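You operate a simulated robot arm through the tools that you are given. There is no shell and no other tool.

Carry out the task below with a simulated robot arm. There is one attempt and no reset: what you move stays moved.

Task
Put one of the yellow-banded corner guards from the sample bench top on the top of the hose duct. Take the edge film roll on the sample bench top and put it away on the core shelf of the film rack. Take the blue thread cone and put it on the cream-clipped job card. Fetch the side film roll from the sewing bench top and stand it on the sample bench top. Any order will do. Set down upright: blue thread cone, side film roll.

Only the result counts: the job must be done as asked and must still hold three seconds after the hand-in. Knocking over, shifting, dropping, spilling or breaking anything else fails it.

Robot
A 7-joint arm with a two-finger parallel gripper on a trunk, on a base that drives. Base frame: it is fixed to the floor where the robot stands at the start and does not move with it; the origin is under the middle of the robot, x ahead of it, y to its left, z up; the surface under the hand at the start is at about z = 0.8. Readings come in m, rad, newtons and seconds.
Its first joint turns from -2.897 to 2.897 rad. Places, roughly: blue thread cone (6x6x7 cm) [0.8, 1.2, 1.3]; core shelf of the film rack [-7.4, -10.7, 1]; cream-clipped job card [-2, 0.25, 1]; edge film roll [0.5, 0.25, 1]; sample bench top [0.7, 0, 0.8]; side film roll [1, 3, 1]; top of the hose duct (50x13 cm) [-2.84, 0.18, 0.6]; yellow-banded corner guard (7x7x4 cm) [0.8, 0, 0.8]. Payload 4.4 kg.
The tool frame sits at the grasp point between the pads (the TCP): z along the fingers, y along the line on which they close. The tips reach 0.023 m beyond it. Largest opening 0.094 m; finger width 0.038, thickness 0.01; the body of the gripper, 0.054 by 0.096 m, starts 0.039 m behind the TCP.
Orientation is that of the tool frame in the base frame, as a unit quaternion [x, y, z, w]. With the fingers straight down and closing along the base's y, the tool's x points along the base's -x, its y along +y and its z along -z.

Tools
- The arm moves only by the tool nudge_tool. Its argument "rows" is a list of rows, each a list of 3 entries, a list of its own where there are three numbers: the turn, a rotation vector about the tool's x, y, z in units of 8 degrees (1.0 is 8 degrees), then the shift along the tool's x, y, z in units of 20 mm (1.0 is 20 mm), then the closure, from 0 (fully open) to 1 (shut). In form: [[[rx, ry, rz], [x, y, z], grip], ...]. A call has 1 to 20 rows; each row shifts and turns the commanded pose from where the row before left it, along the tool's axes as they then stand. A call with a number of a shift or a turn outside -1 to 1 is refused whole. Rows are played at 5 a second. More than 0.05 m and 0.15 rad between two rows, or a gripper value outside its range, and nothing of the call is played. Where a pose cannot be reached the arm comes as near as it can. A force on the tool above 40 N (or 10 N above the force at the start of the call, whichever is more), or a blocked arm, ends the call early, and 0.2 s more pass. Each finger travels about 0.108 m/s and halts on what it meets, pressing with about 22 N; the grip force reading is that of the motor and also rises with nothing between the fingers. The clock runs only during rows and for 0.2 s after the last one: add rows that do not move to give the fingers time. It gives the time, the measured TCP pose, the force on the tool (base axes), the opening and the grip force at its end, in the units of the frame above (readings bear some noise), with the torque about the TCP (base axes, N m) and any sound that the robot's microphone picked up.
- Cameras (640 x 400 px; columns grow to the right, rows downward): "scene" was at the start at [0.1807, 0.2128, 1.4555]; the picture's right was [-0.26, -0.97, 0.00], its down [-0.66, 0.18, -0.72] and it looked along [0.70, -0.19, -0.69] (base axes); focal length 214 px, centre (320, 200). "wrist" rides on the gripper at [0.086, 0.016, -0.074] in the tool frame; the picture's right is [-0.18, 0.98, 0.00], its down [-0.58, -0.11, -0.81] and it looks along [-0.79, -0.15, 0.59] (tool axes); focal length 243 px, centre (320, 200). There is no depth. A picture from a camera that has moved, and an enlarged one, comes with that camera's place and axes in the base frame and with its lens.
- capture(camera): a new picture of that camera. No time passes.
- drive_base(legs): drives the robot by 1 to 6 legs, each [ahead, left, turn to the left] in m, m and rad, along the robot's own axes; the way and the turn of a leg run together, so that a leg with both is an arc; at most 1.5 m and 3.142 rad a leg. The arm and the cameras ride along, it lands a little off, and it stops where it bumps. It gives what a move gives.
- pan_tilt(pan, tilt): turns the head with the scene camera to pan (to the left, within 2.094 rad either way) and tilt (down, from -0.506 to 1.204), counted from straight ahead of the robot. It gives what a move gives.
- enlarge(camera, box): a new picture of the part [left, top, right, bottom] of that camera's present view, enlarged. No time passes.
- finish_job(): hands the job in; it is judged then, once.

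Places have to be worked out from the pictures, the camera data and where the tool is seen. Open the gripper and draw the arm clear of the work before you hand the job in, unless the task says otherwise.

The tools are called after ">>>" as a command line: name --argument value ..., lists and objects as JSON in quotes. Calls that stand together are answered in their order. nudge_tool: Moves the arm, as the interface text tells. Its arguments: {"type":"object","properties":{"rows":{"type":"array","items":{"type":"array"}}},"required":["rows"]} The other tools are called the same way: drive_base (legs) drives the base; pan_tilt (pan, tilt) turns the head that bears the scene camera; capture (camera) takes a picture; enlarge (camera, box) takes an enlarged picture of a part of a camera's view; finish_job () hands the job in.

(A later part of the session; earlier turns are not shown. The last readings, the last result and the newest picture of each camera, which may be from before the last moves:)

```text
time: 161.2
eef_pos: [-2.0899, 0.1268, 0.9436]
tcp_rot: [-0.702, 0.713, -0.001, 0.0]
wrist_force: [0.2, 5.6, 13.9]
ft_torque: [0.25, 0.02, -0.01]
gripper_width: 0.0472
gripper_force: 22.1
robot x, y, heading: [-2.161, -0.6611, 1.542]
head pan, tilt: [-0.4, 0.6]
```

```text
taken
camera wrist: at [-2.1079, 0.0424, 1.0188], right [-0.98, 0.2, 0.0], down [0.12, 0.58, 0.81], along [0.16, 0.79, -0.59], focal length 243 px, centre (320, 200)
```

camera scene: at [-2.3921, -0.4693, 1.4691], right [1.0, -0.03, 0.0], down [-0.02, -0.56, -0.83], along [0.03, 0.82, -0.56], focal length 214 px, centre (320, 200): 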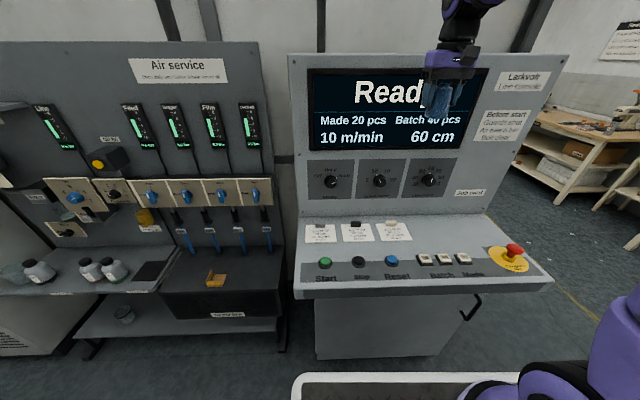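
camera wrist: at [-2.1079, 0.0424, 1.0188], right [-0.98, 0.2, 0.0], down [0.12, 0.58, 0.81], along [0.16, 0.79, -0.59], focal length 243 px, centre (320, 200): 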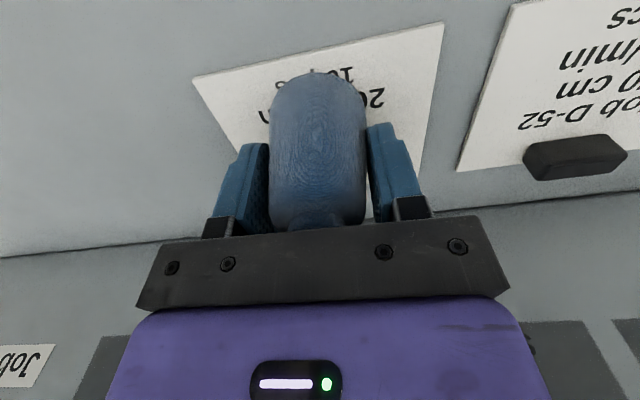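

Remaining push ~14 N; I ease another ~1 mm and open slowly.

>>> nudge_tool --rows '[[[0, 0, 0], [0, 0, -0.06], 1], [[0, 0, 0], [0, 0, 0], 1]]'

>>> nudge_tool --rows '[[[0, 0, 0], [0, 0, 0], 0.45], [[0, 0, 0], [0, 0, 0], 0.4], [[0, 0, 0], [0, 0, 0], 0.3], [[0, 0, 0], [0, 0, 0], 0.2], [[0, 0, 0], [0, 0, 0], 0.1], [[0, 0, 0], [0, 0, 0], 0.1]]'

>>> capture --camera "wrist"

>>> enlarge --camera "scene" --box '[260, 160, 380, 240]'

```text
time: 161.8
eef_pos: [-2.0891, 0.1269, 0.9459]
tcp_rot: [-0.701, 0.713, -0.001, -0.001]
wrist_force: [-0.3, -0.3, -1.0]
ft_torque: [-0.03, -0.01, 0.03]
gripper_width: 0.0474
gripper_force: 21.9
robot x, y, heading: [-2.1652, -0.6649, 1.54]
head pan, tilt: [-0.4, 0.6]
```

```text
time: 163.2
eef_pos: [-2.0897, 0.1282, 0.946]
tcp_rot: [-0.701, 0.713, 0.0, -0.001]
wrist_force: [-0.3, 0.0, -0.2]
ft_torque: [0.01, -0.03, -0.03]
gripper_width: 0.0844
gripper_force: 0.2
robot x, y, heading: [-2.166, -0.6649, 1.541]
head pan, tilt: [-0.4, 0.6]
```

```text
taken
camera wrist: at [-2.1077, 0.0428, 1.0203], right [-0.98, 0.2, 0.0], down [0.12, 0.58, 0.81], along [0.16, 0.79, -0.59], focal length 243 px, centre (320, 200)
```

wrist: 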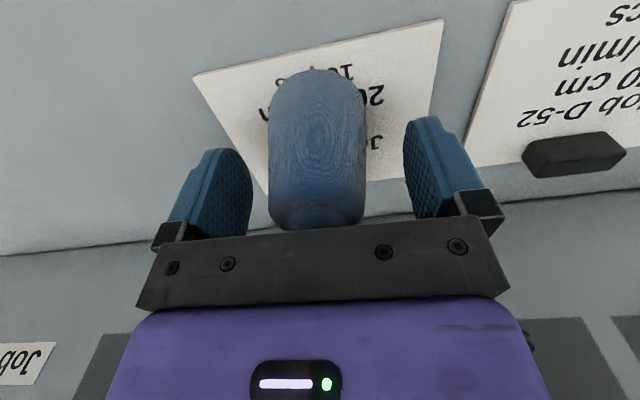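

```text
5.00 times, centred on (320, 200) of scene
camera zoom: at [-2.358, -0.4773, 1.4691], right [0.91, -0.42, 0.0], down [-0.24, -0.51, -0.83], along [0.34, 0.75, -0.56], focal length 1072 px, centre (320, 200)
```

zoom: 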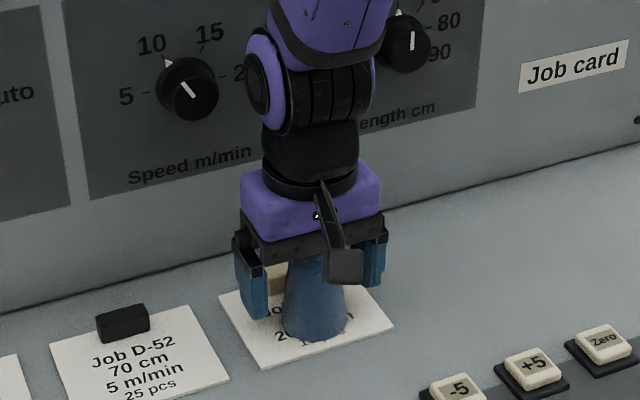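

The cone stands on the card, free of the fingers. I lift straight up.

>>> nudge_tool --rows '[[[0, 0, 0], [0, 0, -0.5], 0.05], [[0, 0, 0], [0, 0, -0.7], 0.05], [[0, 0, 0], [0, 0, -1], 0.05], [[0, 0, 0], [0, 0, -1], 0.05], [[0, 0, 0], [0, 0, -1], 0], [[0, 0, 0], [0, 0, -1], 0], [[0, 0, 0], [0.5, 0, -1], 0], [[0, 0, 0], [1, 0, -1], 0], [[0, 0, 0], [1, 0, -1], 0], [[0, 0, 0], [1, 0, -1], 0], [[0, 0, 0], [0, 0, 0], 0]]'

>>> enlarge --camera "scene" --box '[240, 140, 400, 260]'

>>> capture --camera "wrist"

```text
time: 165.6
eef_pos: [-2.0912, 0.0563, 1.1292]
tcp_rot: [-0.701, 0.713, 0.0, 0.0]
wrist_force: [-0.3, 0.2, 0.3]
ft_torque: [-0.03, -0.01, 0.03]
gripper_width: 0.0938
gripper_force: 0.1
robot x, y, heading: [-2.1658, -0.6626, 1.538]
head pan, tilt: [-0.4, 0.6]
```

```text
3.33 times, centred on (320, 200) of scene
camera zoom: at [-2.358, -0.4772, 1.4691], right [0.91, -0.42, 0.0], down [-0.24, -0.51, -0.82], along [0.34, 0.75, -0.57], focal length 715 px, centre (320, 200)
```

zoom: 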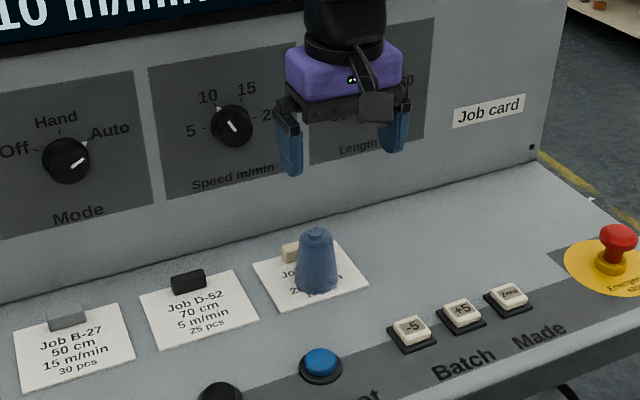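

```text
taken
camera wrist: at [-2.1091, -0.0285, 1.2045], right [-0.98, 0.2, 0.0], down [0.12, 0.58, 0.81], along [0.16, 0.79, -0.59], focal length 243 px, centre (320, 200)
```

wrist: 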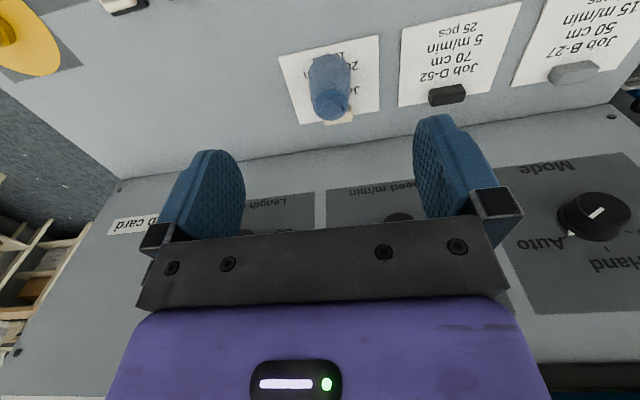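

The cone is upright on the card. Next I go to the sewing bench: back off, drive up the aisle, face +x, strafe toward y≈2.6 and look for the side film roll.

>>> drive_base --legs '[[-0.35, 0, 0.03], [0, -1.48, 0], [1.1, 0, 0], [1.1, 0, 0], [0, 0, -1.57], [0, 1.3, 0]]'

>>> pan_tilt --pan 0.0 --tilt 0.4

>>> capture --camera "scene"

```text
time: 195.2
eef_pos: [0.0687, 2.4006, 1.1306]
tcp_rot: [-0.004, 1.0, 0.0, 0.0]
wrist_force: [-0.8, 0.9, 0.6]
ft_torque: [-0.03, 0.0, 0.0]
gripper_width: 0.0943
gripper_force: 0.1
robot x, y, heading: [-0.655, 2.4539, -0.002]
head pan, tilt: [-0.4, 0.6]
```

```text
time: 196.1
eef_pos: [0.0664, 2.4009, 1.1306]
tcp_rot: [-0.004, 1.0, 0.001, 0.0]
wrist_force: [0.4, -0.5, -0.4]
ft_torque: [0.02, -0.01, -0.01]
gripper_width: 0.0941
gripper_force: 0.1
robot x, y, heading: [-0.6551, 2.4584, -0.005]
head pan, tilt: [0.0, 0.4]
```

```text
taken
camera scene: at [-0.4607, 2.6896, 1.4873], right [-0.01, -1.0, 0.0], down [-0.39, 0.0, -0.92], along [0.92, -0.01, -0.39], focal length 214 px, centre (320, 200)
```

scene: 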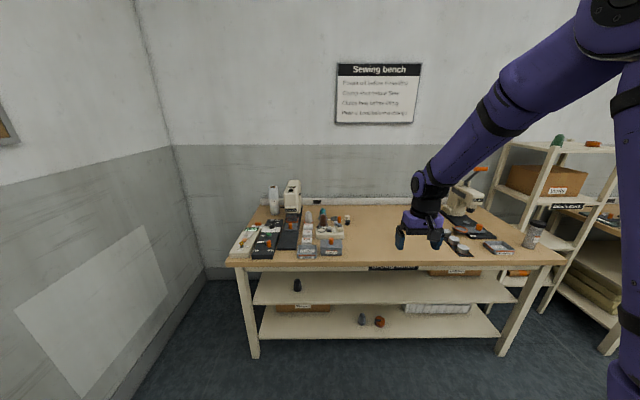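

>>> enlarge --camera "scene" --box '[220, 170, 400, 270]'

>>> enlarge --camera "scene" --box '[420, 180, 560, 270]'

```text
3.56 times, centred on (310, 220) of scene
camera zoom: at [-0.4607, 2.6896, 1.4873], right [-0.01, -1.0, 0.0], down [-0.39, 0.0, -0.92], along [0.92, -0.01, -0.39], focal length 763 px, centre (356, 129)
```

zoom: 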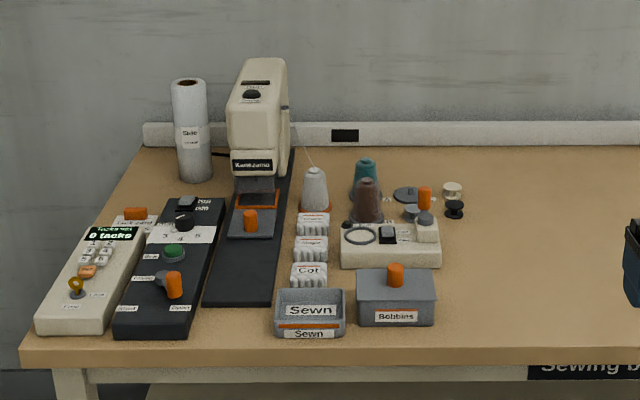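

```text
4.44 times, centred on (490, 225) of scene
camera zoom: at [-0.4607, 2.6896, 1.4873], right [-0.01, -1.0, 0.0], down [-0.39, 0.0, -0.92], along [0.92, -0.01, -0.39], focal length 953 px, centre (-436, 89)
```

zoom: 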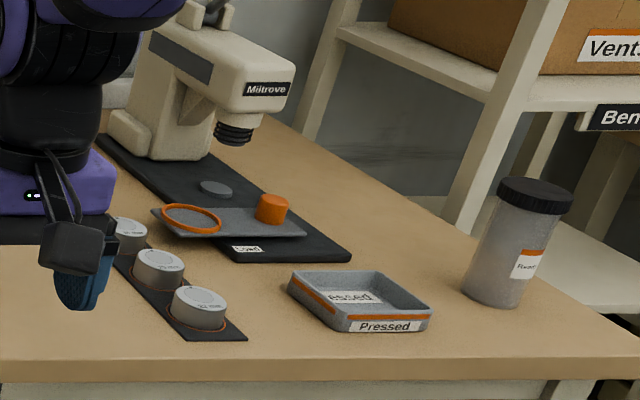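

The side roll stands at the back-left of the sewing bench near (0.94, 3.0), ~20 cm tall, beside a sewing machine. I raise the tool a bit, strafe left and drive up to the bench, then take a closer look.

>>> nudge_tool --rows '[[[0, 0, 0], [0, 0, -1], 0], [[0, 0, 0], [0, 0, -1], 0], [[0, 0, 0], [0, 0, -1], 0], [[0, 0, 0], [0, 0, -1], 0], [[0, 0, 0], [0, 0, -0.5], 0]]'

>>> drive_base --legs '[[0, 0.6, 0.003], [0.6, 0, 0]]'

>>> capture --camera "wrist"

>>> pan_tilt --pan -0.2 --tilt 0.6

>>> capture --camera "scene"

```text
time: 197.3
eef_pos: [0.0667, 2.4012, 1.2199]
tcp_rot: [-0.004, 1.0, 0.0, 0.0]
wrist_force: [0.4, -1.1, 0.6]
ft_torque: [0.01, -0.02, 0.01]
gripper_width: 0.0941
gripper_force: 0.1
robot x, y, heading: [-0.6561, 2.4601, -0.001]
head pan, tilt: [0.0, 0.4]
```

```text
time: 203.6
eef_pos: [0.6748, 3.0028, 1.2197]
tcp_rot: [-0.009, 1.0, 0.0, 0.0]
wrist_force: [-0.8, 0.6, -0.5]
ft_torque: [0.0, -0.01, -0.01]
gripper_width: 0.094
gripper_force: 0.2
robot x, y, heading: [-0.0459, 3.0503, 0.001]
head pan, tilt: [0.0, 0.4]
```

```text
taken
camera wrist: at [0.5878, 3.0187, 1.294], right [0.17, 0.99, 0.0], down [0.58, -0.1, 0.81], along [0.79, -0.14, -0.59], focal length 243 px, centre (320, 200)
```

wrist: 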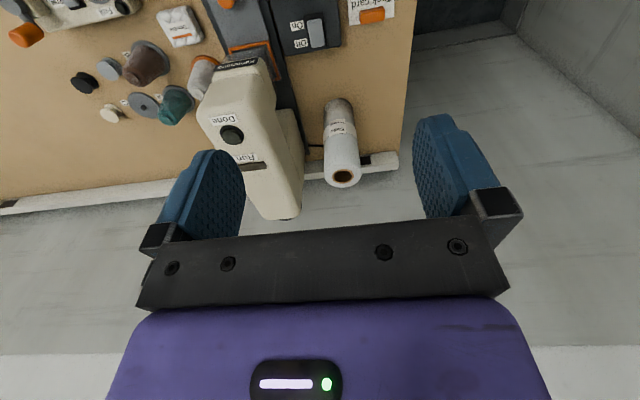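

```text
time: 204.4
eef_pos: [0.6744, 3.0028, 1.2201]
tcp_rot: [-0.01, 1.0, 0.0, 0.001]
wrist_force: [-0.2, 0.2, 0.0]
ft_torque: [0.0, -0.02, -0.03]
gripper_width: 0.0942
gripper_force: 0.0
robot x, y, heading: [-0.0471, 3.0508, -0.005]
head pan, tilt: [-0.201, 0.6]
```

```text
taken
camera scene: at [0.1393, 3.2688, 1.4692], right [-0.2, -0.98, 0.0], down [-0.55, 0.11, -0.83], along [0.81, -0.16, -0.56], focal length 214 px, centre (320, 200)
```

scene: 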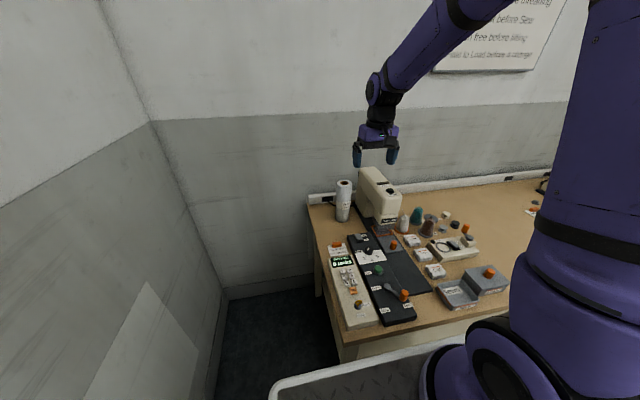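

The roll's centre is at about (0.918, 3.003), top z≈1.0, machine side at y≈2.92 so there is room for the right finger. I extend forward 0.22 m above it and check.

>>> nudge_tool --rows '[[[0, 0, 0], [-1, 0, 0], 0], [[0, 0, 0], [-1, 0, 0], 0], [[0, 0, 0], [-1, 0, 0], 0], [[0, 0, 0], [-1, 0, 0], 0], [[0, 0, 0], [-1, 0, 0], 0], [[0, 0, 0], [-1, 0, 0], 0], [[0, 0, 0], [-1, 0, 0], 0], [[0, 0, 0], [-1, 0, 0], 0], [[0, 0, 0], [-1, 0, 0.5], 0], [[0, 0, 0], [-1, -0.1, 1], 0], [[0, 0, 0], [-1, -0.1, 1], 0], [[0, 0, 0], [0, 0, 1], 0], [[0, 0, 0], [0, 0, 0], 0]]'

>>> capture --camera "wrist"

>>> enlarge --camera "scene" --box '[300, 110, 460, 250]'

```text
time: 207.2
eef_pos: [0.8953, 3.0017, 1.1495]
tcp_rot: [-0.009, 1.0, 0.0, 0.0]
wrist_force: [-0.7, -0.3, -0.3]
ft_torque: [-0.01, 0.0, 0.01]
gripper_width: 0.094
gripper_force: 0.1
robot x, y, heading: [-0.0466, 3.0509, 0.006]
head pan, tilt: [-0.201, 0.6]
```

```text
taken
camera wrist: at [0.8078, 3.0179, 1.2235], right [0.17, 0.99, 0.0], down [0.58, -0.1, 0.81], along [0.79, -0.14, -0.59], focal length 243 px, centre (320, 200)
```

wrist: 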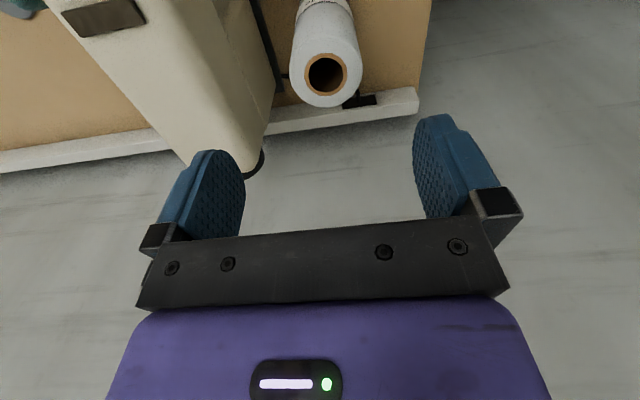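

```text
2.86 times, centred on (380, 180) of scene
camera zoom: at [0.1392, 3.2687, 1.4691], right [-0.2, -0.98, 0.0], down [-0.55, 0.11, -0.83], along [0.81, -0.16, -0.56], focal length 613 px, centre (149, 257)
```

zoom: 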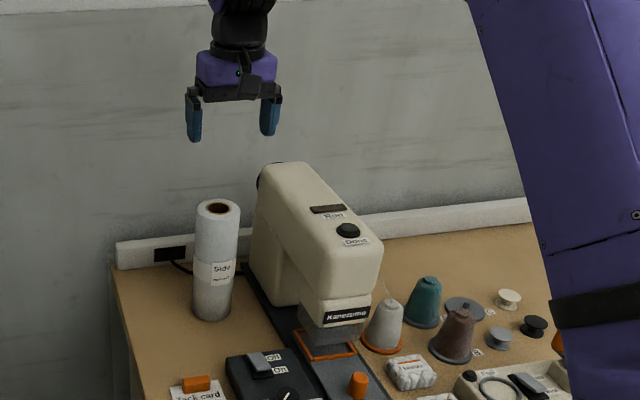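

Roll top centre computes to (0.916, 3.004). I centre over it with opening reduced to 8 cm and descend to z≈1.04, then verify before straddling.

>>> nudge_tool --rows '[[[0, 0, 0], [-0.5, 0.08, 0], 0.15], [[0, 0, 0], [-0.53, 0, 0], 0.15], [[0, 0, 0], [0, 0, 1], 0.15], [[0, 0, 0], [0, 0, 1], 0.15], [[0, 0, 0], [0, 0, 1], 0.15], [[0, 0, 0], [0, 0, 1], 0.15], [[0, 0, 0], [0, 0, 1], 0.15], [[0, 0, 0], [0, 0, 0.4], 0.15], [[0, 0, 0], [0, 0, 0], 0.15]]'

>>> capture --camera "wrist"

>>> enlarge --camera "scene" --box '[300, 110, 460, 250]'

```text
time: 209.2
eef_pos: [0.9157, 3.0045, 1.0432]
tcp_rot: [-0.008, 1.0, 0.0, 0.0]
wrist_force: [0.9, 0.5, 0.4]
ft_torque: [0.02, 0.03, 0.0]
gripper_width: 0.0799
gripper_force: 0.2
robot x, y, heading: [-0.0495, 3.0539, -0.003]
head pan, tilt: [-0.201, 0.6]
```

```text
taken
camera wrist: at [0.8284, 3.021, 1.1168], right [0.17, 0.99, 0.0], down [0.58, -0.1, 0.81], along [0.79, -0.14, -0.59], focal length 243 px, centre (320, 200)
```

wrist: 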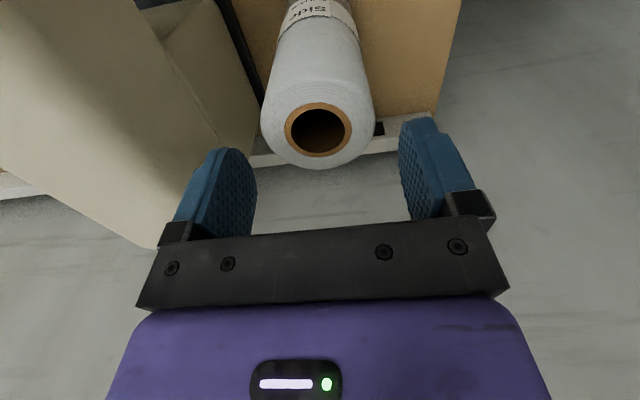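

```text
2.86 times, centred on (380, 180) of scene
camera zoom: at [0.1393, 3.2687, 1.4691], right [-0.2, -0.98, 0.0], down [-0.55, 0.11, -0.83], along [0.81, -0.16, -0.56], focal length 613 px, centre (149, 257)
```

zoom: 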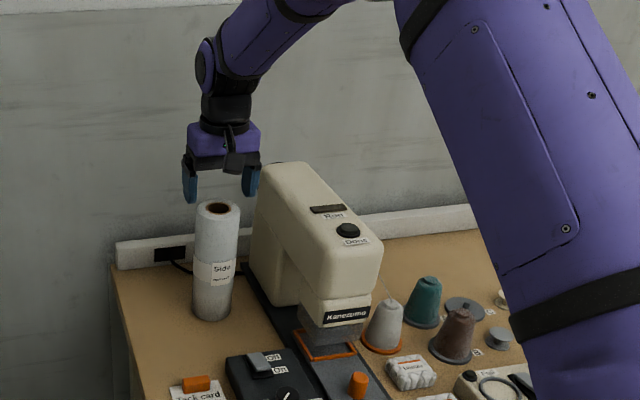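

Well centred (≈1 mm in y, 4 mm in x). I descend to z≈0.975 around the roll.

>>> nudge_tool --rows '[[[0, 0, 0], [-0.15, 0, 0.8], 0.15], [[0, 0, 0], [0, 0, 0.8], 0.15], [[0, 0, 0], [0, 0, 0.8], 0.15], [[0, 0, 0], [0, 0, 0.8], 0.15], [[0, 0, 0], [0, 0, 0.2], 0.15], [[0, 0, 0], [0, 0, 0], 0.15]]'

>>> capture --camera "wrist"

>>> enlarge --camera "scene" --box '[300, 150, 460, 250]'

```text
time: 210.6
eef_pos: [0.918, 3.0059, 0.9735]
tcp_rot: [-0.008, 1.0, 0.0, 0.0]
wrist_force: [0.0, -0.1, -0.5]
ft_torque: [-0.01, -0.01, -0.03]
gripper_width: 0.0799
gripper_force: 0.0
robot x, y, heading: [-0.0444, 3.0514, 0.001]
head pan, tilt: [-0.201, 0.6]
```

```text
taken
camera wrist: at [0.8305, 3.021, 1.0477], right [0.17, 0.99, 0.0], down [0.58, -0.1, 0.81], along [0.79, -0.14, -0.59], focal length 243 px, centre (320, 200)
```

wrist: 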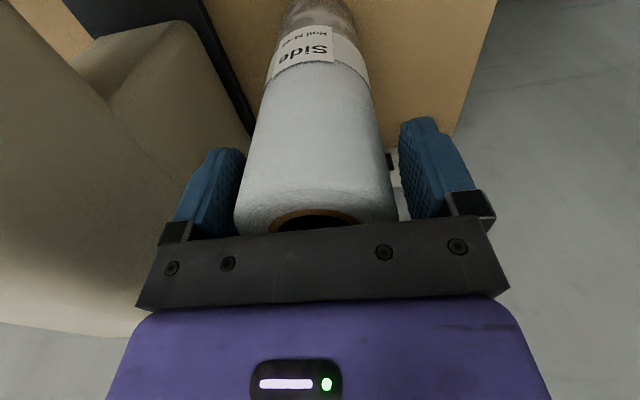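

```text
4.00 times, centred on (380, 200) of scene
camera zoom: at [0.1393, 3.2687, 1.4691], right [-0.2, -0.98, 0.0], down [-0.55, 0.11, -0.83], along [0.81, -0.16, -0.56], focal length 858 px, centre (80, 200)
```

zoom: 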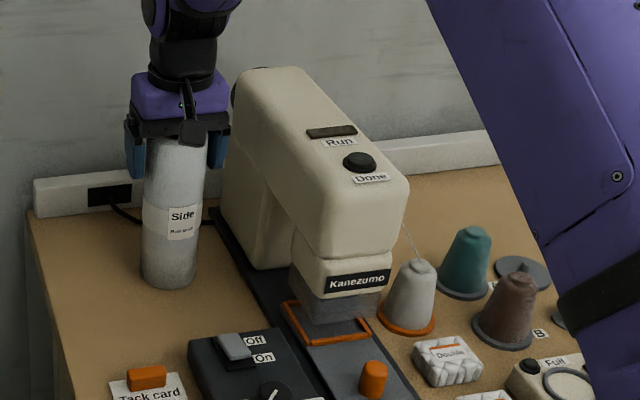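

Straddled; the roll sits ~3 mm toward −y of centre, so I correct that and close.

>>> nudge_tool --rows '[[[0, 0, 0], [0, -0.15, 0], 0.15], [[0, 0, 0], [0, 0, 0], 0.2], [[0, 0, 0], [0, 0, 0], 0.25], [[0, 0, 0], [0, 0, 0], 0.3], [[0, 0, 0], [0, 0, 0], 0.5], [[0, 0, 0], [0, 0, 0], 1], [[0, 0, 0], [0, 0, 0], 1], [[0, 0, 0], [0, 0, 0], 1]]'

>>> capture --camera "wrist"

```text
time: 212.4
eef_pos: [0.9174, 3.002, 0.9734]
tcp_rot: [-0.009, 1.0, 0.0, -0.001]
wrist_force: [0.4, 2.1, -0.4]
ft_torque: [0.09, -0.06, -0.01]
gripper_width: 0.0678
gripper_force: 22.0
robot x, y, heading: [-0.0464, 3.0506, 0.0]
head pan, tilt: [-0.201, 0.6]
```

```text
taken
camera wrist: at [0.8306, 3.0178, 1.0479], right [0.17, 0.99, 0.0], down [0.58, -0.1, 0.81], along [0.79, -0.14, -0.59], focal length 243 px, centre (320, 200)
```

wrist: 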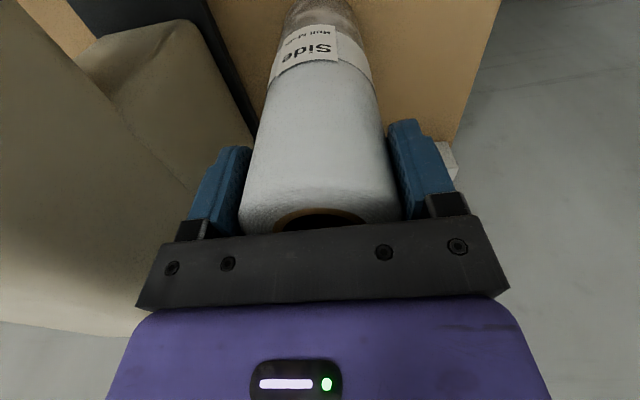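

Grip on the side roll is firm (67.8 mm, 22 N). I lift it straight up ~15 cm.

>>> nudge_tool --rows '[[[0, 0, 0], [0, 0, -0.3], 1], [[0, 0, 0], [0, 0, -0.6], 1], [[0, 0, 0], [0, 0, -0.8], 1], [[0, 0, 0], [0, 0, -1], 1], [[0, 0, 0], [0, 0, -1], 1], [[0, 0, 0], [0, 0, -1], 1], [[0, 0, 0], [0, 0, -1], 1], [[0, 0, 0], [0, 0, -1], 1], [[0, 0, 0], [0, 0, -0.8], 1], [[0, 0, 0], [0, 0, 0], 1]]'

>>> capture --camera "wrist"

>>> capture --camera "scene"

```text
time: 214.6
eef_pos: [0.9186, 3.0007, 1.1225]
tcp_rot: [-0.01, 1.0, 0.0, -0.001]
wrist_force: [-0.4, -0.8, -5.4]
ft_torque: [-0.02, -0.02, 0.0]
gripper_width: 0.0675
gripper_force: 21.9
robot x, y, heading: [-0.051, 3.0532, 0.0]
head pan, tilt: [-0.201, 0.6]
```

```text
taken
camera wrist: at [0.8314, 3.0172, 1.1966], right [0.17, 0.99, 0.0], down [0.58, -0.1, 0.81], along [0.79, -0.14, -0.59], focal length 243 px, centre (320, 200)
```

wrist: 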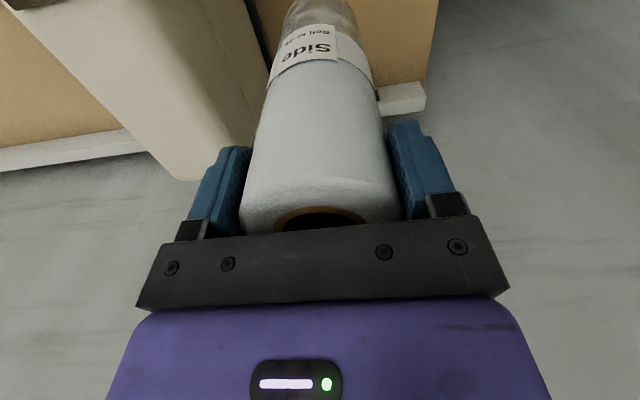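

```text
taken
camera scene: at [0.1396, 3.2687, 1.4691], right [-0.2, -0.98, 0.0], down [-0.55, 0.11, -0.82], along [0.81, -0.16, -0.57], focal length 214 px, centre (320, 200)
```

scene: 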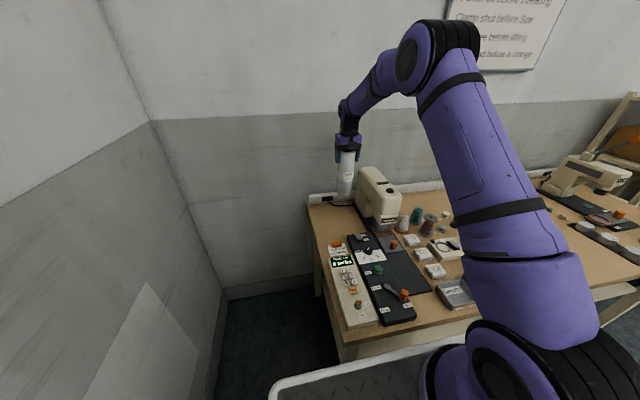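

Lift is clean. I retract toward the robot while rising and shifting slightly away from the machine.

>>> nudge_tool --rows '[[[0, 0, 0], [0.5, 0.1, -0.5], 1], [[0, 0, 0], [1, 0.1, -0.5], 1], [[0, 0, 0], [1, 0.1, -0.5], 1], [[0, 0, 0], [1, 0.1, -0.5], 1], [[0, 0, 0], [1, 0.1, -0.5], 1], [[0, 0, 0], [1, 0.1, -0.5], 1], [[0, 0, 0], [1, 0.1, -0.5], 1], [[0, 0, 0], [1, 0, -0.5], 1], [[0, 0, 0], [1, 0, -0.5], 1], [[0, 0, 0], [1, 0, -0.5], 1], [[0, 0, 0], [0.5, 0, 0], 1], [[0, 0, 0], [0, 0, 0], 1]]'

>>> capture --camera "scene"

```text
time: 217.2
eef_pos: [0.7199, 3.0113, 1.2239]
tcp_rot: [-0.009, 1.0, 0.001, 0.0]
wrist_force: [0.5, -0.3, -4.9]
ft_torque: [0.0, 0.01, -0.03]
gripper_width: 0.0678
gripper_force: 21.8
robot x, y, heading: [-0.0468, 3.0528, 0.002]
head pan, tilt: [-0.201, 0.6]
```

```text
taken
camera scene: at [0.1395, 3.2687, 1.4691], right [-0.2, -0.98, 0.0], down [-0.55, 0.11, -0.82], along [0.81, -0.16, -0.57], focal length 214 px, centre (320, 200)
```

scene: 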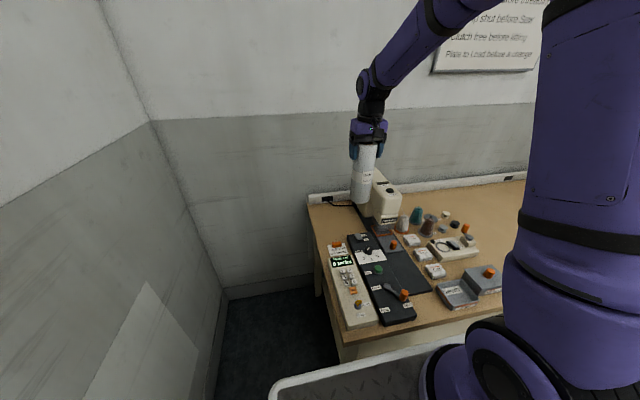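

The roll is clear. I back off, strafe right along the benches to the sample bench, and approach it.

>>> drive_base --legs '[[-0.6, 0, 0], [0, -1.5, 0], [0, -1.5, 0]]'

>>> pan_tilt --pan -0.1 --tilt 0.6

>>> capture --camera "scene"

```text
time: 234.7
eef_pos: [0.0848, -0.0317, 1.2241]
tcp_rot: [0.002, 1.0, 0.0, 0.0]
wrist_force: [0.7, -0.3, -5.0]
ft_torque: [0.0, -0.02, -0.01]
gripper_width: 0.0678
gripper_force: 21.5
robot x, y, heading: [-0.6806, 0.0238, -0.016]
head pan, tilt: [-0.201, 0.6]
```

```text
time: 235.4
eef_pos: [0.085, -0.0311, 1.2247]
tcp_rot: [0.001, 1.0, -0.001, 0.001]
wrist_force: [0.6, -1.3, -4.9]
ft_torque: [-0.01, 0.01, 0.0]
gripper_width: 0.0677
gripper_force: 21.7
robot x, y, heading: [-0.6799, 0.0204, -0.015]
head pan, tilt: [-0.099, 0.6]
```

```text
taken
camera scene: at [-0.4881, 0.2459, 1.4691], right [-0.12, -0.99, 0.0], down [-0.56, 0.07, -0.82], along [0.82, -0.1, -0.57], focal length 214 px, centre (320, 200)
```

scene: 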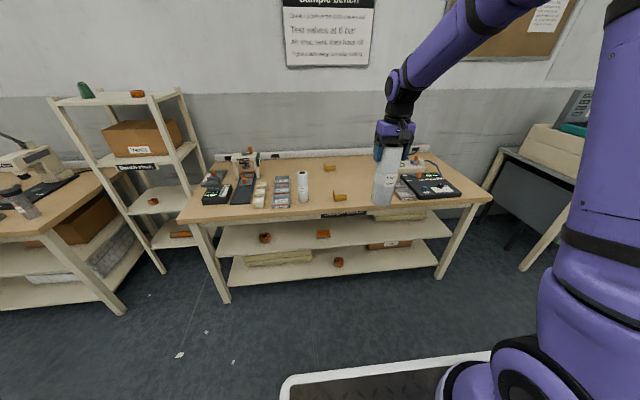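

The bench is ahead and clear. I drive forward 0.62 m with a small right shift so the roll hangs over the spot the guard left free.

>>> drive_base --legs '[[0.62, -0.04, 0.015]]'

>>> pan_tilt --pan -0.1 --tilt 0.8

>>> capture --camera "scene"

>>> capture --camera "wrist"

```text
time: 238.8
eef_pos: [0.6986, -0.0693, 1.2241]
tcp_rot: [-0.004, 1.0, 0.001, -0.001]
wrist_force: [0.5, -0.3, -4.1]
ft_torque: [0.03, -0.01, 0.0]
gripper_width: 0.0678
gripper_force: 21.4
robot x, y, heading: [-0.0693, -0.0236, -0.008]
head pan, tilt: [-0.099, 0.6]
```

```text
time: 239.6
eef_pos: [0.6978, -0.0684, 1.2238]
tcp_rot: [-0.004, 1.0, 0.0, 0.0]
wrist_force: [-0.2, -0.3, -4.3]
ft_torque: [0.05, 0.02, -0.02]
gripper_width: 0.0677
gripper_force: 21.9
robot x, y, heading: [-0.0649, -0.0239, -0.002]
head pan, tilt: [-0.099, 0.799]
```

```text
taken
camera scene: at [0.1149, 0.2022, 1.4523], right [-0.1, -0.99, 0.0], down [-0.71, 0.07, -0.7], along [0.69, -0.07, -0.72], focal length 214 px, centre (320, 200)
```

scene: 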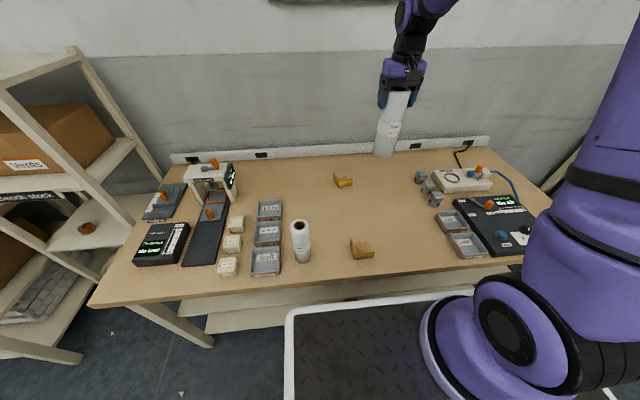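

```text
taken
camera wrist: at [0.6117, -0.0522, 1.2984], right [0.18, 0.98, 0.0], down [0.58, -0.1, 0.81], along [0.79, -0.14, -0.59], focal length 243 px, centre (320, 200)
```

wrist: 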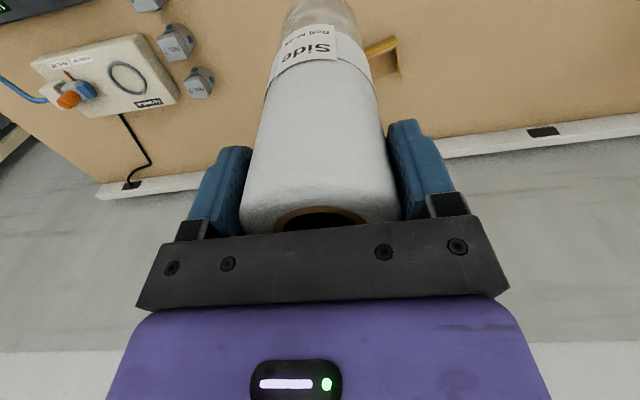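

Spot (0.70, −0.07) is clear of all neighbours by >8 cm. I lower the roll to ~1.5 cm above the bench.

>>> nudge_tool --rows '[[[0, 0, 0], [0, 0, 0.5], 1], [[0, 0, 0], [0, 0, 1], 1], [[0, 0, 0], [0, 0, 1], 1], [[0, 0, 0], [0, 0, 1], 1], [[0, 0, 0], [0, 0, 1], 1], [[0, 0, 0], [0, 0, 1], 1], [[0, 0, 0], [0, 0, 1], 1], [[0, 0, 0], [0, 0, 1], 1], [[0, 0, 0], [0, 0, 1], 1], [[0, 0, 0], [0, 0, 1], 1], [[0, 0, 0], [0, 0, 1], 1], [[0, 0, 0], [0, 0, 0.8], 1], [[0, 0, 0], [0, 0, 0.5], 1], [[0, 0, 0], [0, 0, 0], 1]]'

>>> nudge_tool --rows '[[[0, 0, 0], [0, 0, 0.25], 1], [[0, 0, 0], [0, 0, 0.15], 1], [[0, 0, 0], [0, 0, 0], 1]]'

>>> nudge_tool --rows '[[[0, 0, 0], [0, 0, 0.1], 1], [[0, 0, 0], [0, 0, 0], 1]]'

```text
time: 242.6
eef_pos: [0.6992, -0.0691, 0.9889]
tcp_rot: [-0.005, 1.0, 0.0, 0.0]
wrist_force: [0.1, -1.1, -5.2]
ft_torque: [-0.01, -0.03, 0.03]
gripper_width: 0.0676
gripper_force: 22.3
robot x, y, heading: [-0.0705, -0.0255, -0.006]
head pan, tilt: [-0.099, 0.799]
```

```text
time: 243.4
eef_pos: [0.698, -0.0677, 0.98]
tcp_rot: [-0.004, 1.0, 0.0, -0.001]
wrist_force: [0.4, 0.1, -4.8]
ft_torque: [0.01, 0.0, 0.0]
gripper_width: 0.0678
gripper_force: 22.3
robot x, y, heading: [-0.0666, -0.0255, -0.01]
head pan, tilt: [-0.099, 0.799]
```

```text
time: 244.0
eef_pos: [0.6977, -0.0691, 0.9785]
tcp_rot: [-0.004, 1.0, 0.0, 0.0]
wrist_force: [0.4, -0.3, -4.9]
ft_torque: [-0.01, 0.01, -0.02]
gripper_width: 0.0679
gripper_force: 21.8
robot x, y, heading: [-0.0685, -0.0238, -0.006]
head pan, tilt: [-0.099, 0.799]
```

Still carrying full weight; ~4 mm to go. I continue in small steps.

>>> nudge_tool --rows '[[[0, 0, 0], [0, 0, 0.1], 1], [[0, 0, 0], [0, 0, 0], 1]]'

>>> nudge_tool --rows '[[[0, 0, 0], [0, 0, 0.06], 1], [[0, 0, 0], [0, 0, 0], 1]]'

>>> nudge_tool --rows '[[[0, 0, 0], [0, 0, 0.05], 1], [[0, 0, 0], [0, 0, 0], 1]]'

```text
time: 244.6
eef_pos: [0.6986, -0.0697, 0.976]
tcp_rot: [-0.005, 1.0, 0.0, 0.0]
wrist_force: [0.1, -0.3, -5.7]
ft_torque: [-0.02, 0.03, 0.05]
gripper_width: 0.0679
gripper_force: 21.5
robot x, y, heading: [-0.0691, -0.0221, -0.003]
head pan, tilt: [-0.099, 0.799]
```

```text
time: 245.2
eef_pos: [0.6988, -0.0683, 0.9755]
tcp_rot: [-0.004, 1.0, 0.0, 0.0]
wrist_force: [0.5, 0.3, -5.6]
ft_torque: [0.03, -0.02, 0.03]
gripper_width: 0.068
gripper_force: 21.8
robot x, y, heading: [-0.071, -0.0226, -0.004]
head pan, tilt: [-0.099, 0.799]
```

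```text
time: 245.8
eef_pos: [0.6982, -0.0681, 0.9742]
tcp_rot: [-0.005, 1.0, 0.0, 0.0]
wrist_force: [0.7, 0.7, 0.0]
ft_torque: [0.19, 0.02, -0.06]
gripper_width: 0.0677
gripper_force: 21.3
robot x, y, heading: [-0.071, -0.0237, -0.004]
head pan, tilt: [-0.099, 0.799]
```

The bench now carries the roll (force went from −5 N to 0). I open the fingers slowly.

>>> nudge_tool --rows '[[[0, 0, 0], [0, 0, 0], 0.27], [[0, 0, 0], [0, 0, 0], 0.25], [[0, 0, 0], [0, 0, 0], 0.2], [[0, 0, 0], [0, 0, 0], 0.15], [[0, 0, 0], [0, 0, 0], 0.1], [[0, 0, 0], [0, 0, 0], 0.0], [[0, 0, 0], [0, 0, 0], 0.0]]'

>>> capture --camera "wrist"

```text
time: 247.4
eef_pos: [0.6979, -0.0689, 0.9751]
tcp_rot: [-0.004, 1.0, 0.0, 0.0]
wrist_force: [0.4, 0.2, -0.3]
ft_torque: [0.01, 0.02, -0.01]
gripper_width: 0.0938
gripper_force: 0.2
robot x, y, heading: [-0.0686, -0.0252, -0.004]
head pan, tilt: [-0.099, 0.799]
```

```text
taken
camera wrist: at [0.611, -0.0522, 1.0485], right [0.18, 0.98, 0.0], down [0.58, -0.1, 0.81], along [0.79, -0.14, -0.59], focal length 243 px, centre (320, 200)
```

wrist: 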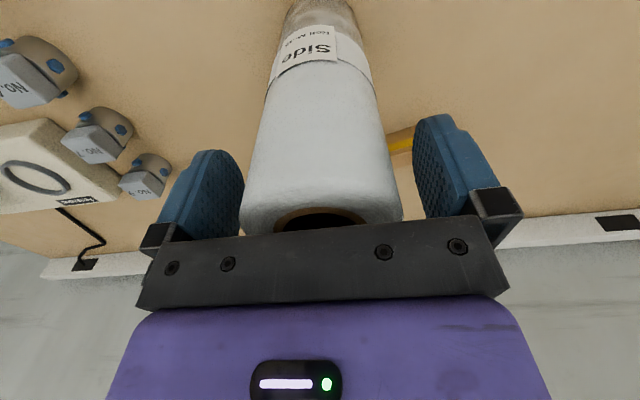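

The roll stands upright on its own. I lift clear and check it from the scene camera.

>>> nudge_tool --rows '[[[0, 0, 0], [0, 0, -0.5], 0], [[0, 0, 0], [0, 0, -0.8], 0], [[0, 0, 0], [0, 0, -1], 0], [[0, 0, 0], [0, 0, -1], 0], [[0, 0, 0], [0, 0, -1], 0], [[0, 0, 0], [0, 0, -1], 0], [[0, 0, 0], [0, 0, -1], 0], [[0, 0, 0], [0, 0, -1], 0], [[0, 0, 0], [0, 0, -1], 0], [[0, 0, 0], [0, 0, -1], 0], [[0, 0, 0], [0, 0, -1], 0], [[0, 0, 0], [0, 0, 0], 0]]'

>>> capture --camera "scene"

>>> enlarge --camera "scene" --box '[240, 180, 400, 280]'

```text
time: 250.0
eef_pos: [0.6999, -0.0688, 1.1793]
tcp_rot: [-0.004, 1.0, 0.0, 0.0]
wrist_force: [0.2, 0.0, 0.5]
ft_torque: [0.01, 0.01, -0.04]
gripper_width: 0.0944
gripper_force: 0.0
robot x, y, heading: [-0.0713, -0.0262, -0.009]
head pan, tilt: [-0.099, 0.799]
```

```text
taken
camera scene: at [0.1148, 0.2023, 1.4522], right [-0.1, -0.99, 0.0], down [-0.71, 0.07, -0.7], along [0.69, -0.07, -0.72], focal length 214 px, centre (320, 200)
```

scene: 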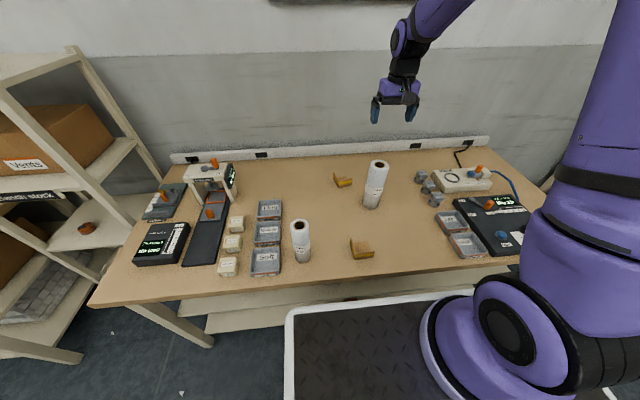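

```text
4.00 times, centred on (320, 230) of scene
camera zoom: at [0.1148, 0.2023, 1.4522], right [-0.1, -0.99, 0.0], down [-0.71, 0.07, -0.7], along [0.69, -0.07, -0.72], focal length 858 px, centre (320, 80)
```

zoom: 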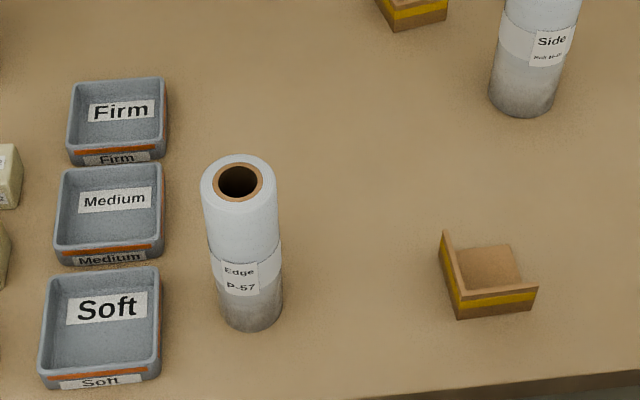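

The side roll stands on the sample bench. The edge roll is near (0.49, 0.224), top z≈0.96; I move the base back 0.14 and left 0.29 to bring it in reach.

>>> drive_base --legs '[[-0.14, 0.29, 0.006]]'

>>> capture --camera "wrist"

>>> capture --camera "scene"

```text
time: 252.1
eef_pos: [0.5565, 0.2299, 1.1784]
tcp_rot: [-0.009, 1.0, 0.0, 0.0]
wrist_force: [0.3, 0.2, -0.5]
ft_torque: [0.0, -0.02, -0.02]
gripper_width: 0.0939
gripper_force: 0.1
robot x, y, heading: [-0.2064, 0.2733, -0.002]
head pan, tilt: [-0.099, 0.799]
```

```text
taken
camera wrist: at [0.4697, 0.2463, 1.2531], right [0.17, 0.99, 0.0], down [0.58, -0.1, 0.81], along [0.79, -0.13, -0.59], focal length 243 px, centre (320, 200)
```

wrist: 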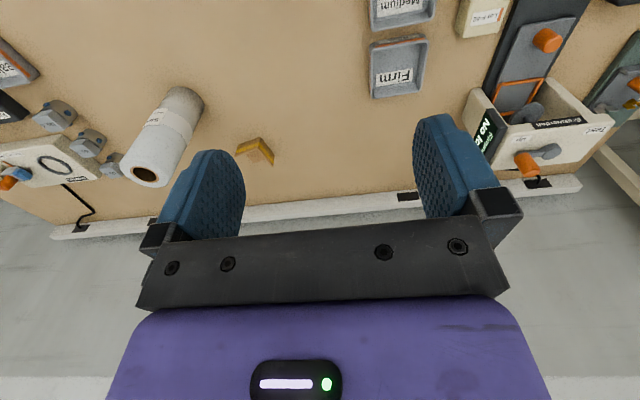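

```text
taken
camera scene: at [-0.0298, 0.497, 1.4522], right [-0.1, -1.0, 0.0], down [-0.71, 0.07, -0.7], along [0.69, -0.07, -0.72], focal length 214 px, centre (320, 200)
```

scene: 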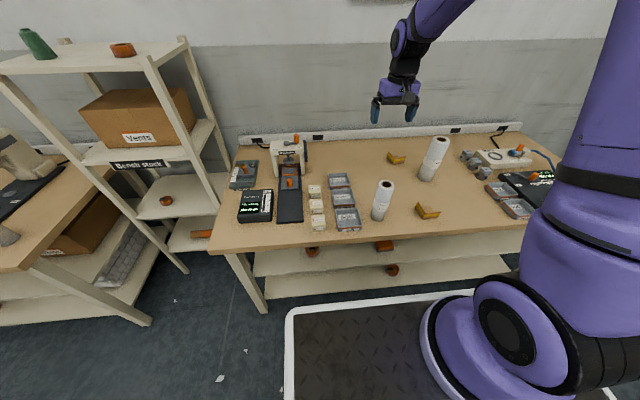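

I pull the tool back over the edge roll (x≈0.49) and come down a bit so the wrist camera can see its top.

>>> nudge_tool --rows '[[[0, 0, 0], [1, 0, 0], 0], [[0, 0, 0], [1, 0, 0], 0], [[0, 0, 0], [1, 0, 0], 0], [[0, 0, 0], [0.5, 0, 0], 0], [[0, 0, 0], [0, 0, 1], 0], [[0, 0, 0], [0, 0, 1], 0], [[0, 0, 0], [0, 0, 1], 0], [[0, 0, 0], [0, 0, 0], 0]]'

>>> capture --camera "wrist"

>>> enlarge --camera "scene" --box '[310, 100, 470, 240]'

```text
time: 253.9
eef_pos: [0.4877, 0.2299, 1.1179]
tcp_rot: [-0.009, 1.0, 0.0, -0.001]
wrist_force: [0.5, 0.2, 0.5]
ft_torque: [-0.01, 0.0, 0.02]
gripper_width: 0.0942
gripper_force: 0.0
robot x, y, heading: [-0.2097, 0.2667, 0.005]
head pan, tilt: [-0.099, 0.799]
```

```text
taken
camera wrist: at [0.3999, 0.2463, 1.1928], right [0.17, 0.99, 0.0], down [0.58, -0.1, 0.81], along [0.79, -0.13, -0.59], focal length 243 px, centre (320, 200)
```

wrist: 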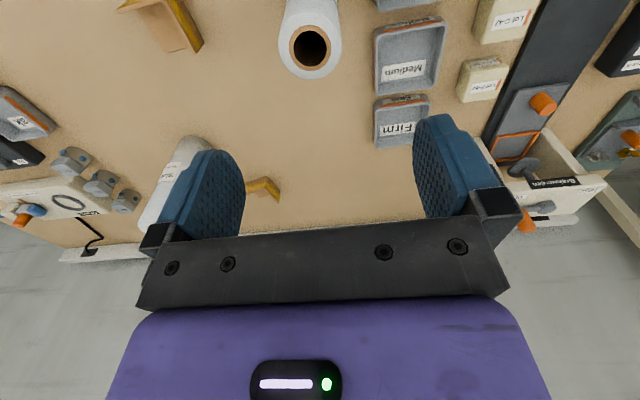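

```text
2.86 times, centred on (390, 170) of scene
camera zoom: at [-0.0299, 0.497, 1.4522], right [-0.1, -1.0, 0.0], down [-0.71, 0.07, -0.7], along [0.69, -0.07, -0.72], focal length 613 px, centre (120, 286)
```

zoom: 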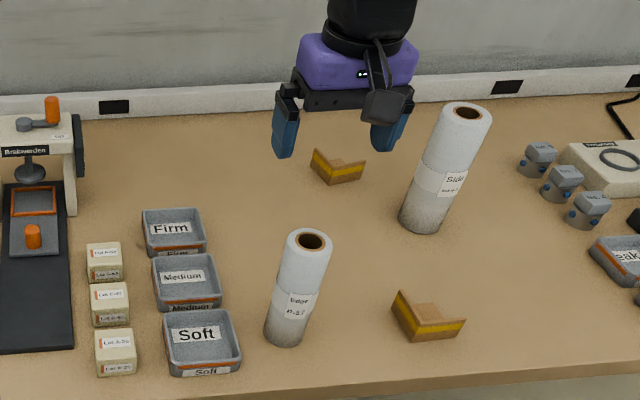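

Edge roll's top centre works out to about (0.483, 0.2225), z≈0.97, Ø≈5.3 cm. I centre over it and come down to just above its top.

>>> nudge_tool --rows '[[[0, 0, 0], [0.2, -0.33, 0], 0.2], [[0, 0, 0], [0, 0, 1], 0.2], [[0, 0, 0], [0, 0, 1], 0.2], [[0, 0, 0], [0, 0, 1], 0.2], [[0, 0, 0], [0, 0, 1], 0.2], [[0, 0, 0], [0, 0, 0.7], 0.2], [[0, 0, 0], [0, 0, 0], 0.2]]'

>>> capture --camera "wrist"

>>> enlarge --camera "scene" --box '[310, 120, 470, 240]'

```text
time: 255.5
eef_pos: [0.4819, 0.2231, 1.0254]
tcp_rot: [-0.009, 1.0, 0.0, -0.002]
wrist_force: [-0.5, 0.3, 0.4]
ft_torque: [0.02, -0.02, 0.03]
gripper_width: 0.0752
gripper_force: 0.1
robot x, y, heading: [-0.2104, 0.2721, 0.001]
head pan, tilt: [-0.099, 0.799]
```

```text
taken
camera wrist: at [0.3942, 0.2391, 1.0999], right [0.17, 0.99, 0.0], down [0.58, -0.1, 0.81], along [0.8, -0.13, -0.59], focal length 243 px, centre (320, 200)
```

wrist: 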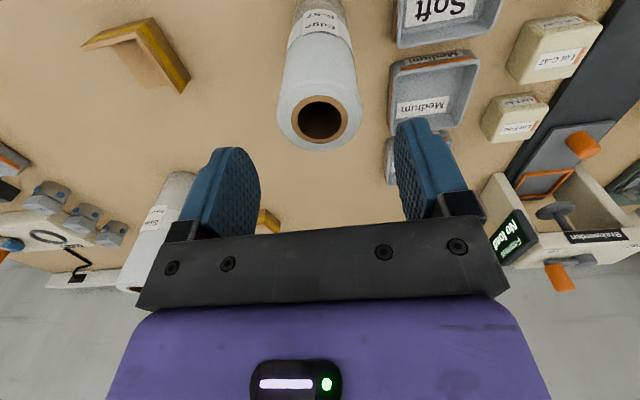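

```text
3.33 times, centred on (390, 180) of scene
camera zoom: at [-0.0298, 0.497, 1.4522], right [-0.1, -1.0, 0.0], down [-0.71, 0.07, -0.7], along [0.69, -0.07, -0.72], focal length 715 px, centre (87, 267)
```

zoom: 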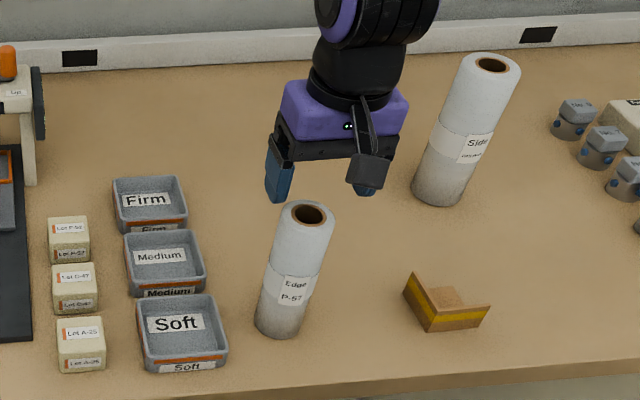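

Centred within ~5 mm; top z≈0.97. I descend to z≈0.95 around the roll.

>>> nudge_tool --rows '[[[0, 0, 0], [-0.2, 0, 0.7], 0.2], [[0, 0, 0], [0, 0, 0.8], 0.2], [[0, 0, 0], [0, 0, 0.8], 0.2], [[0, 0, 0], [0, 0, 0.8], 0.2], [[0, 0, 0], [0, 0, 0.6], 0.2], [[0, 0, 0], [0, 0, 0], 0.2]]'

>>> capture --camera "wrist"

>>> enlarge --camera "scene" --box '[310, 120, 470, 240]'

```text
time: 256.9
eef_pos: [0.4875, 0.2223, 0.951]
tcp_rot: [-0.009, 1.0, 0.0, 0.0]
wrist_force: [0.6, -0.1, -0.1]
ft_torque: [-0.02, 0.01, 0.03]
gripper_width: 0.0752
gripper_force: 0.0
robot x, y, heading: [-0.2118, 0.2709, 0.001]
head pan, tilt: [-0.099, 0.799]
```

```text
taken
camera wrist: at [0.3998, 0.2382, 1.0253], right [0.17, 0.99, 0.0], down [0.58, -0.1, 0.81], along [0.8, -0.13, -0.59], focal length 243 px, centre (320, 200)
```

wrist: 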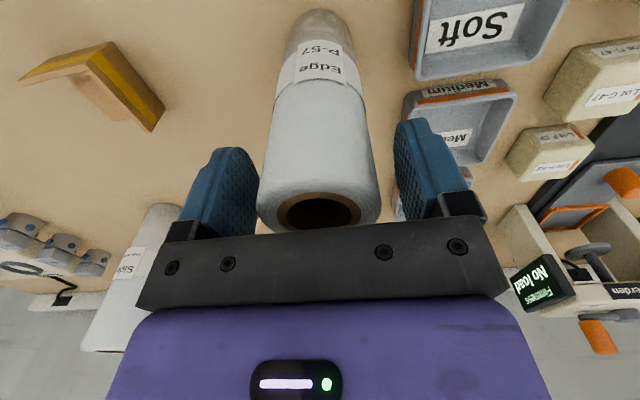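

```text
3.33 times, centred on (390, 180) of scene
camera zoom: at [-0.0298, 0.497, 1.4522], right [-0.1, -1.0, 0.0], down [-0.71, 0.07, -0.7], along [0.69, -0.07, -0.72], focal length 715 px, centre (87, 267)
```

zoom: 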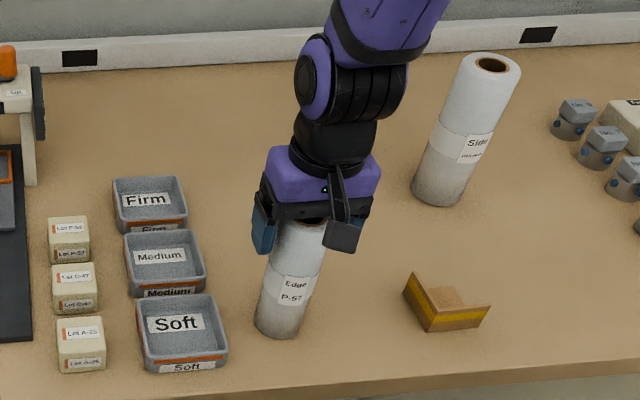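

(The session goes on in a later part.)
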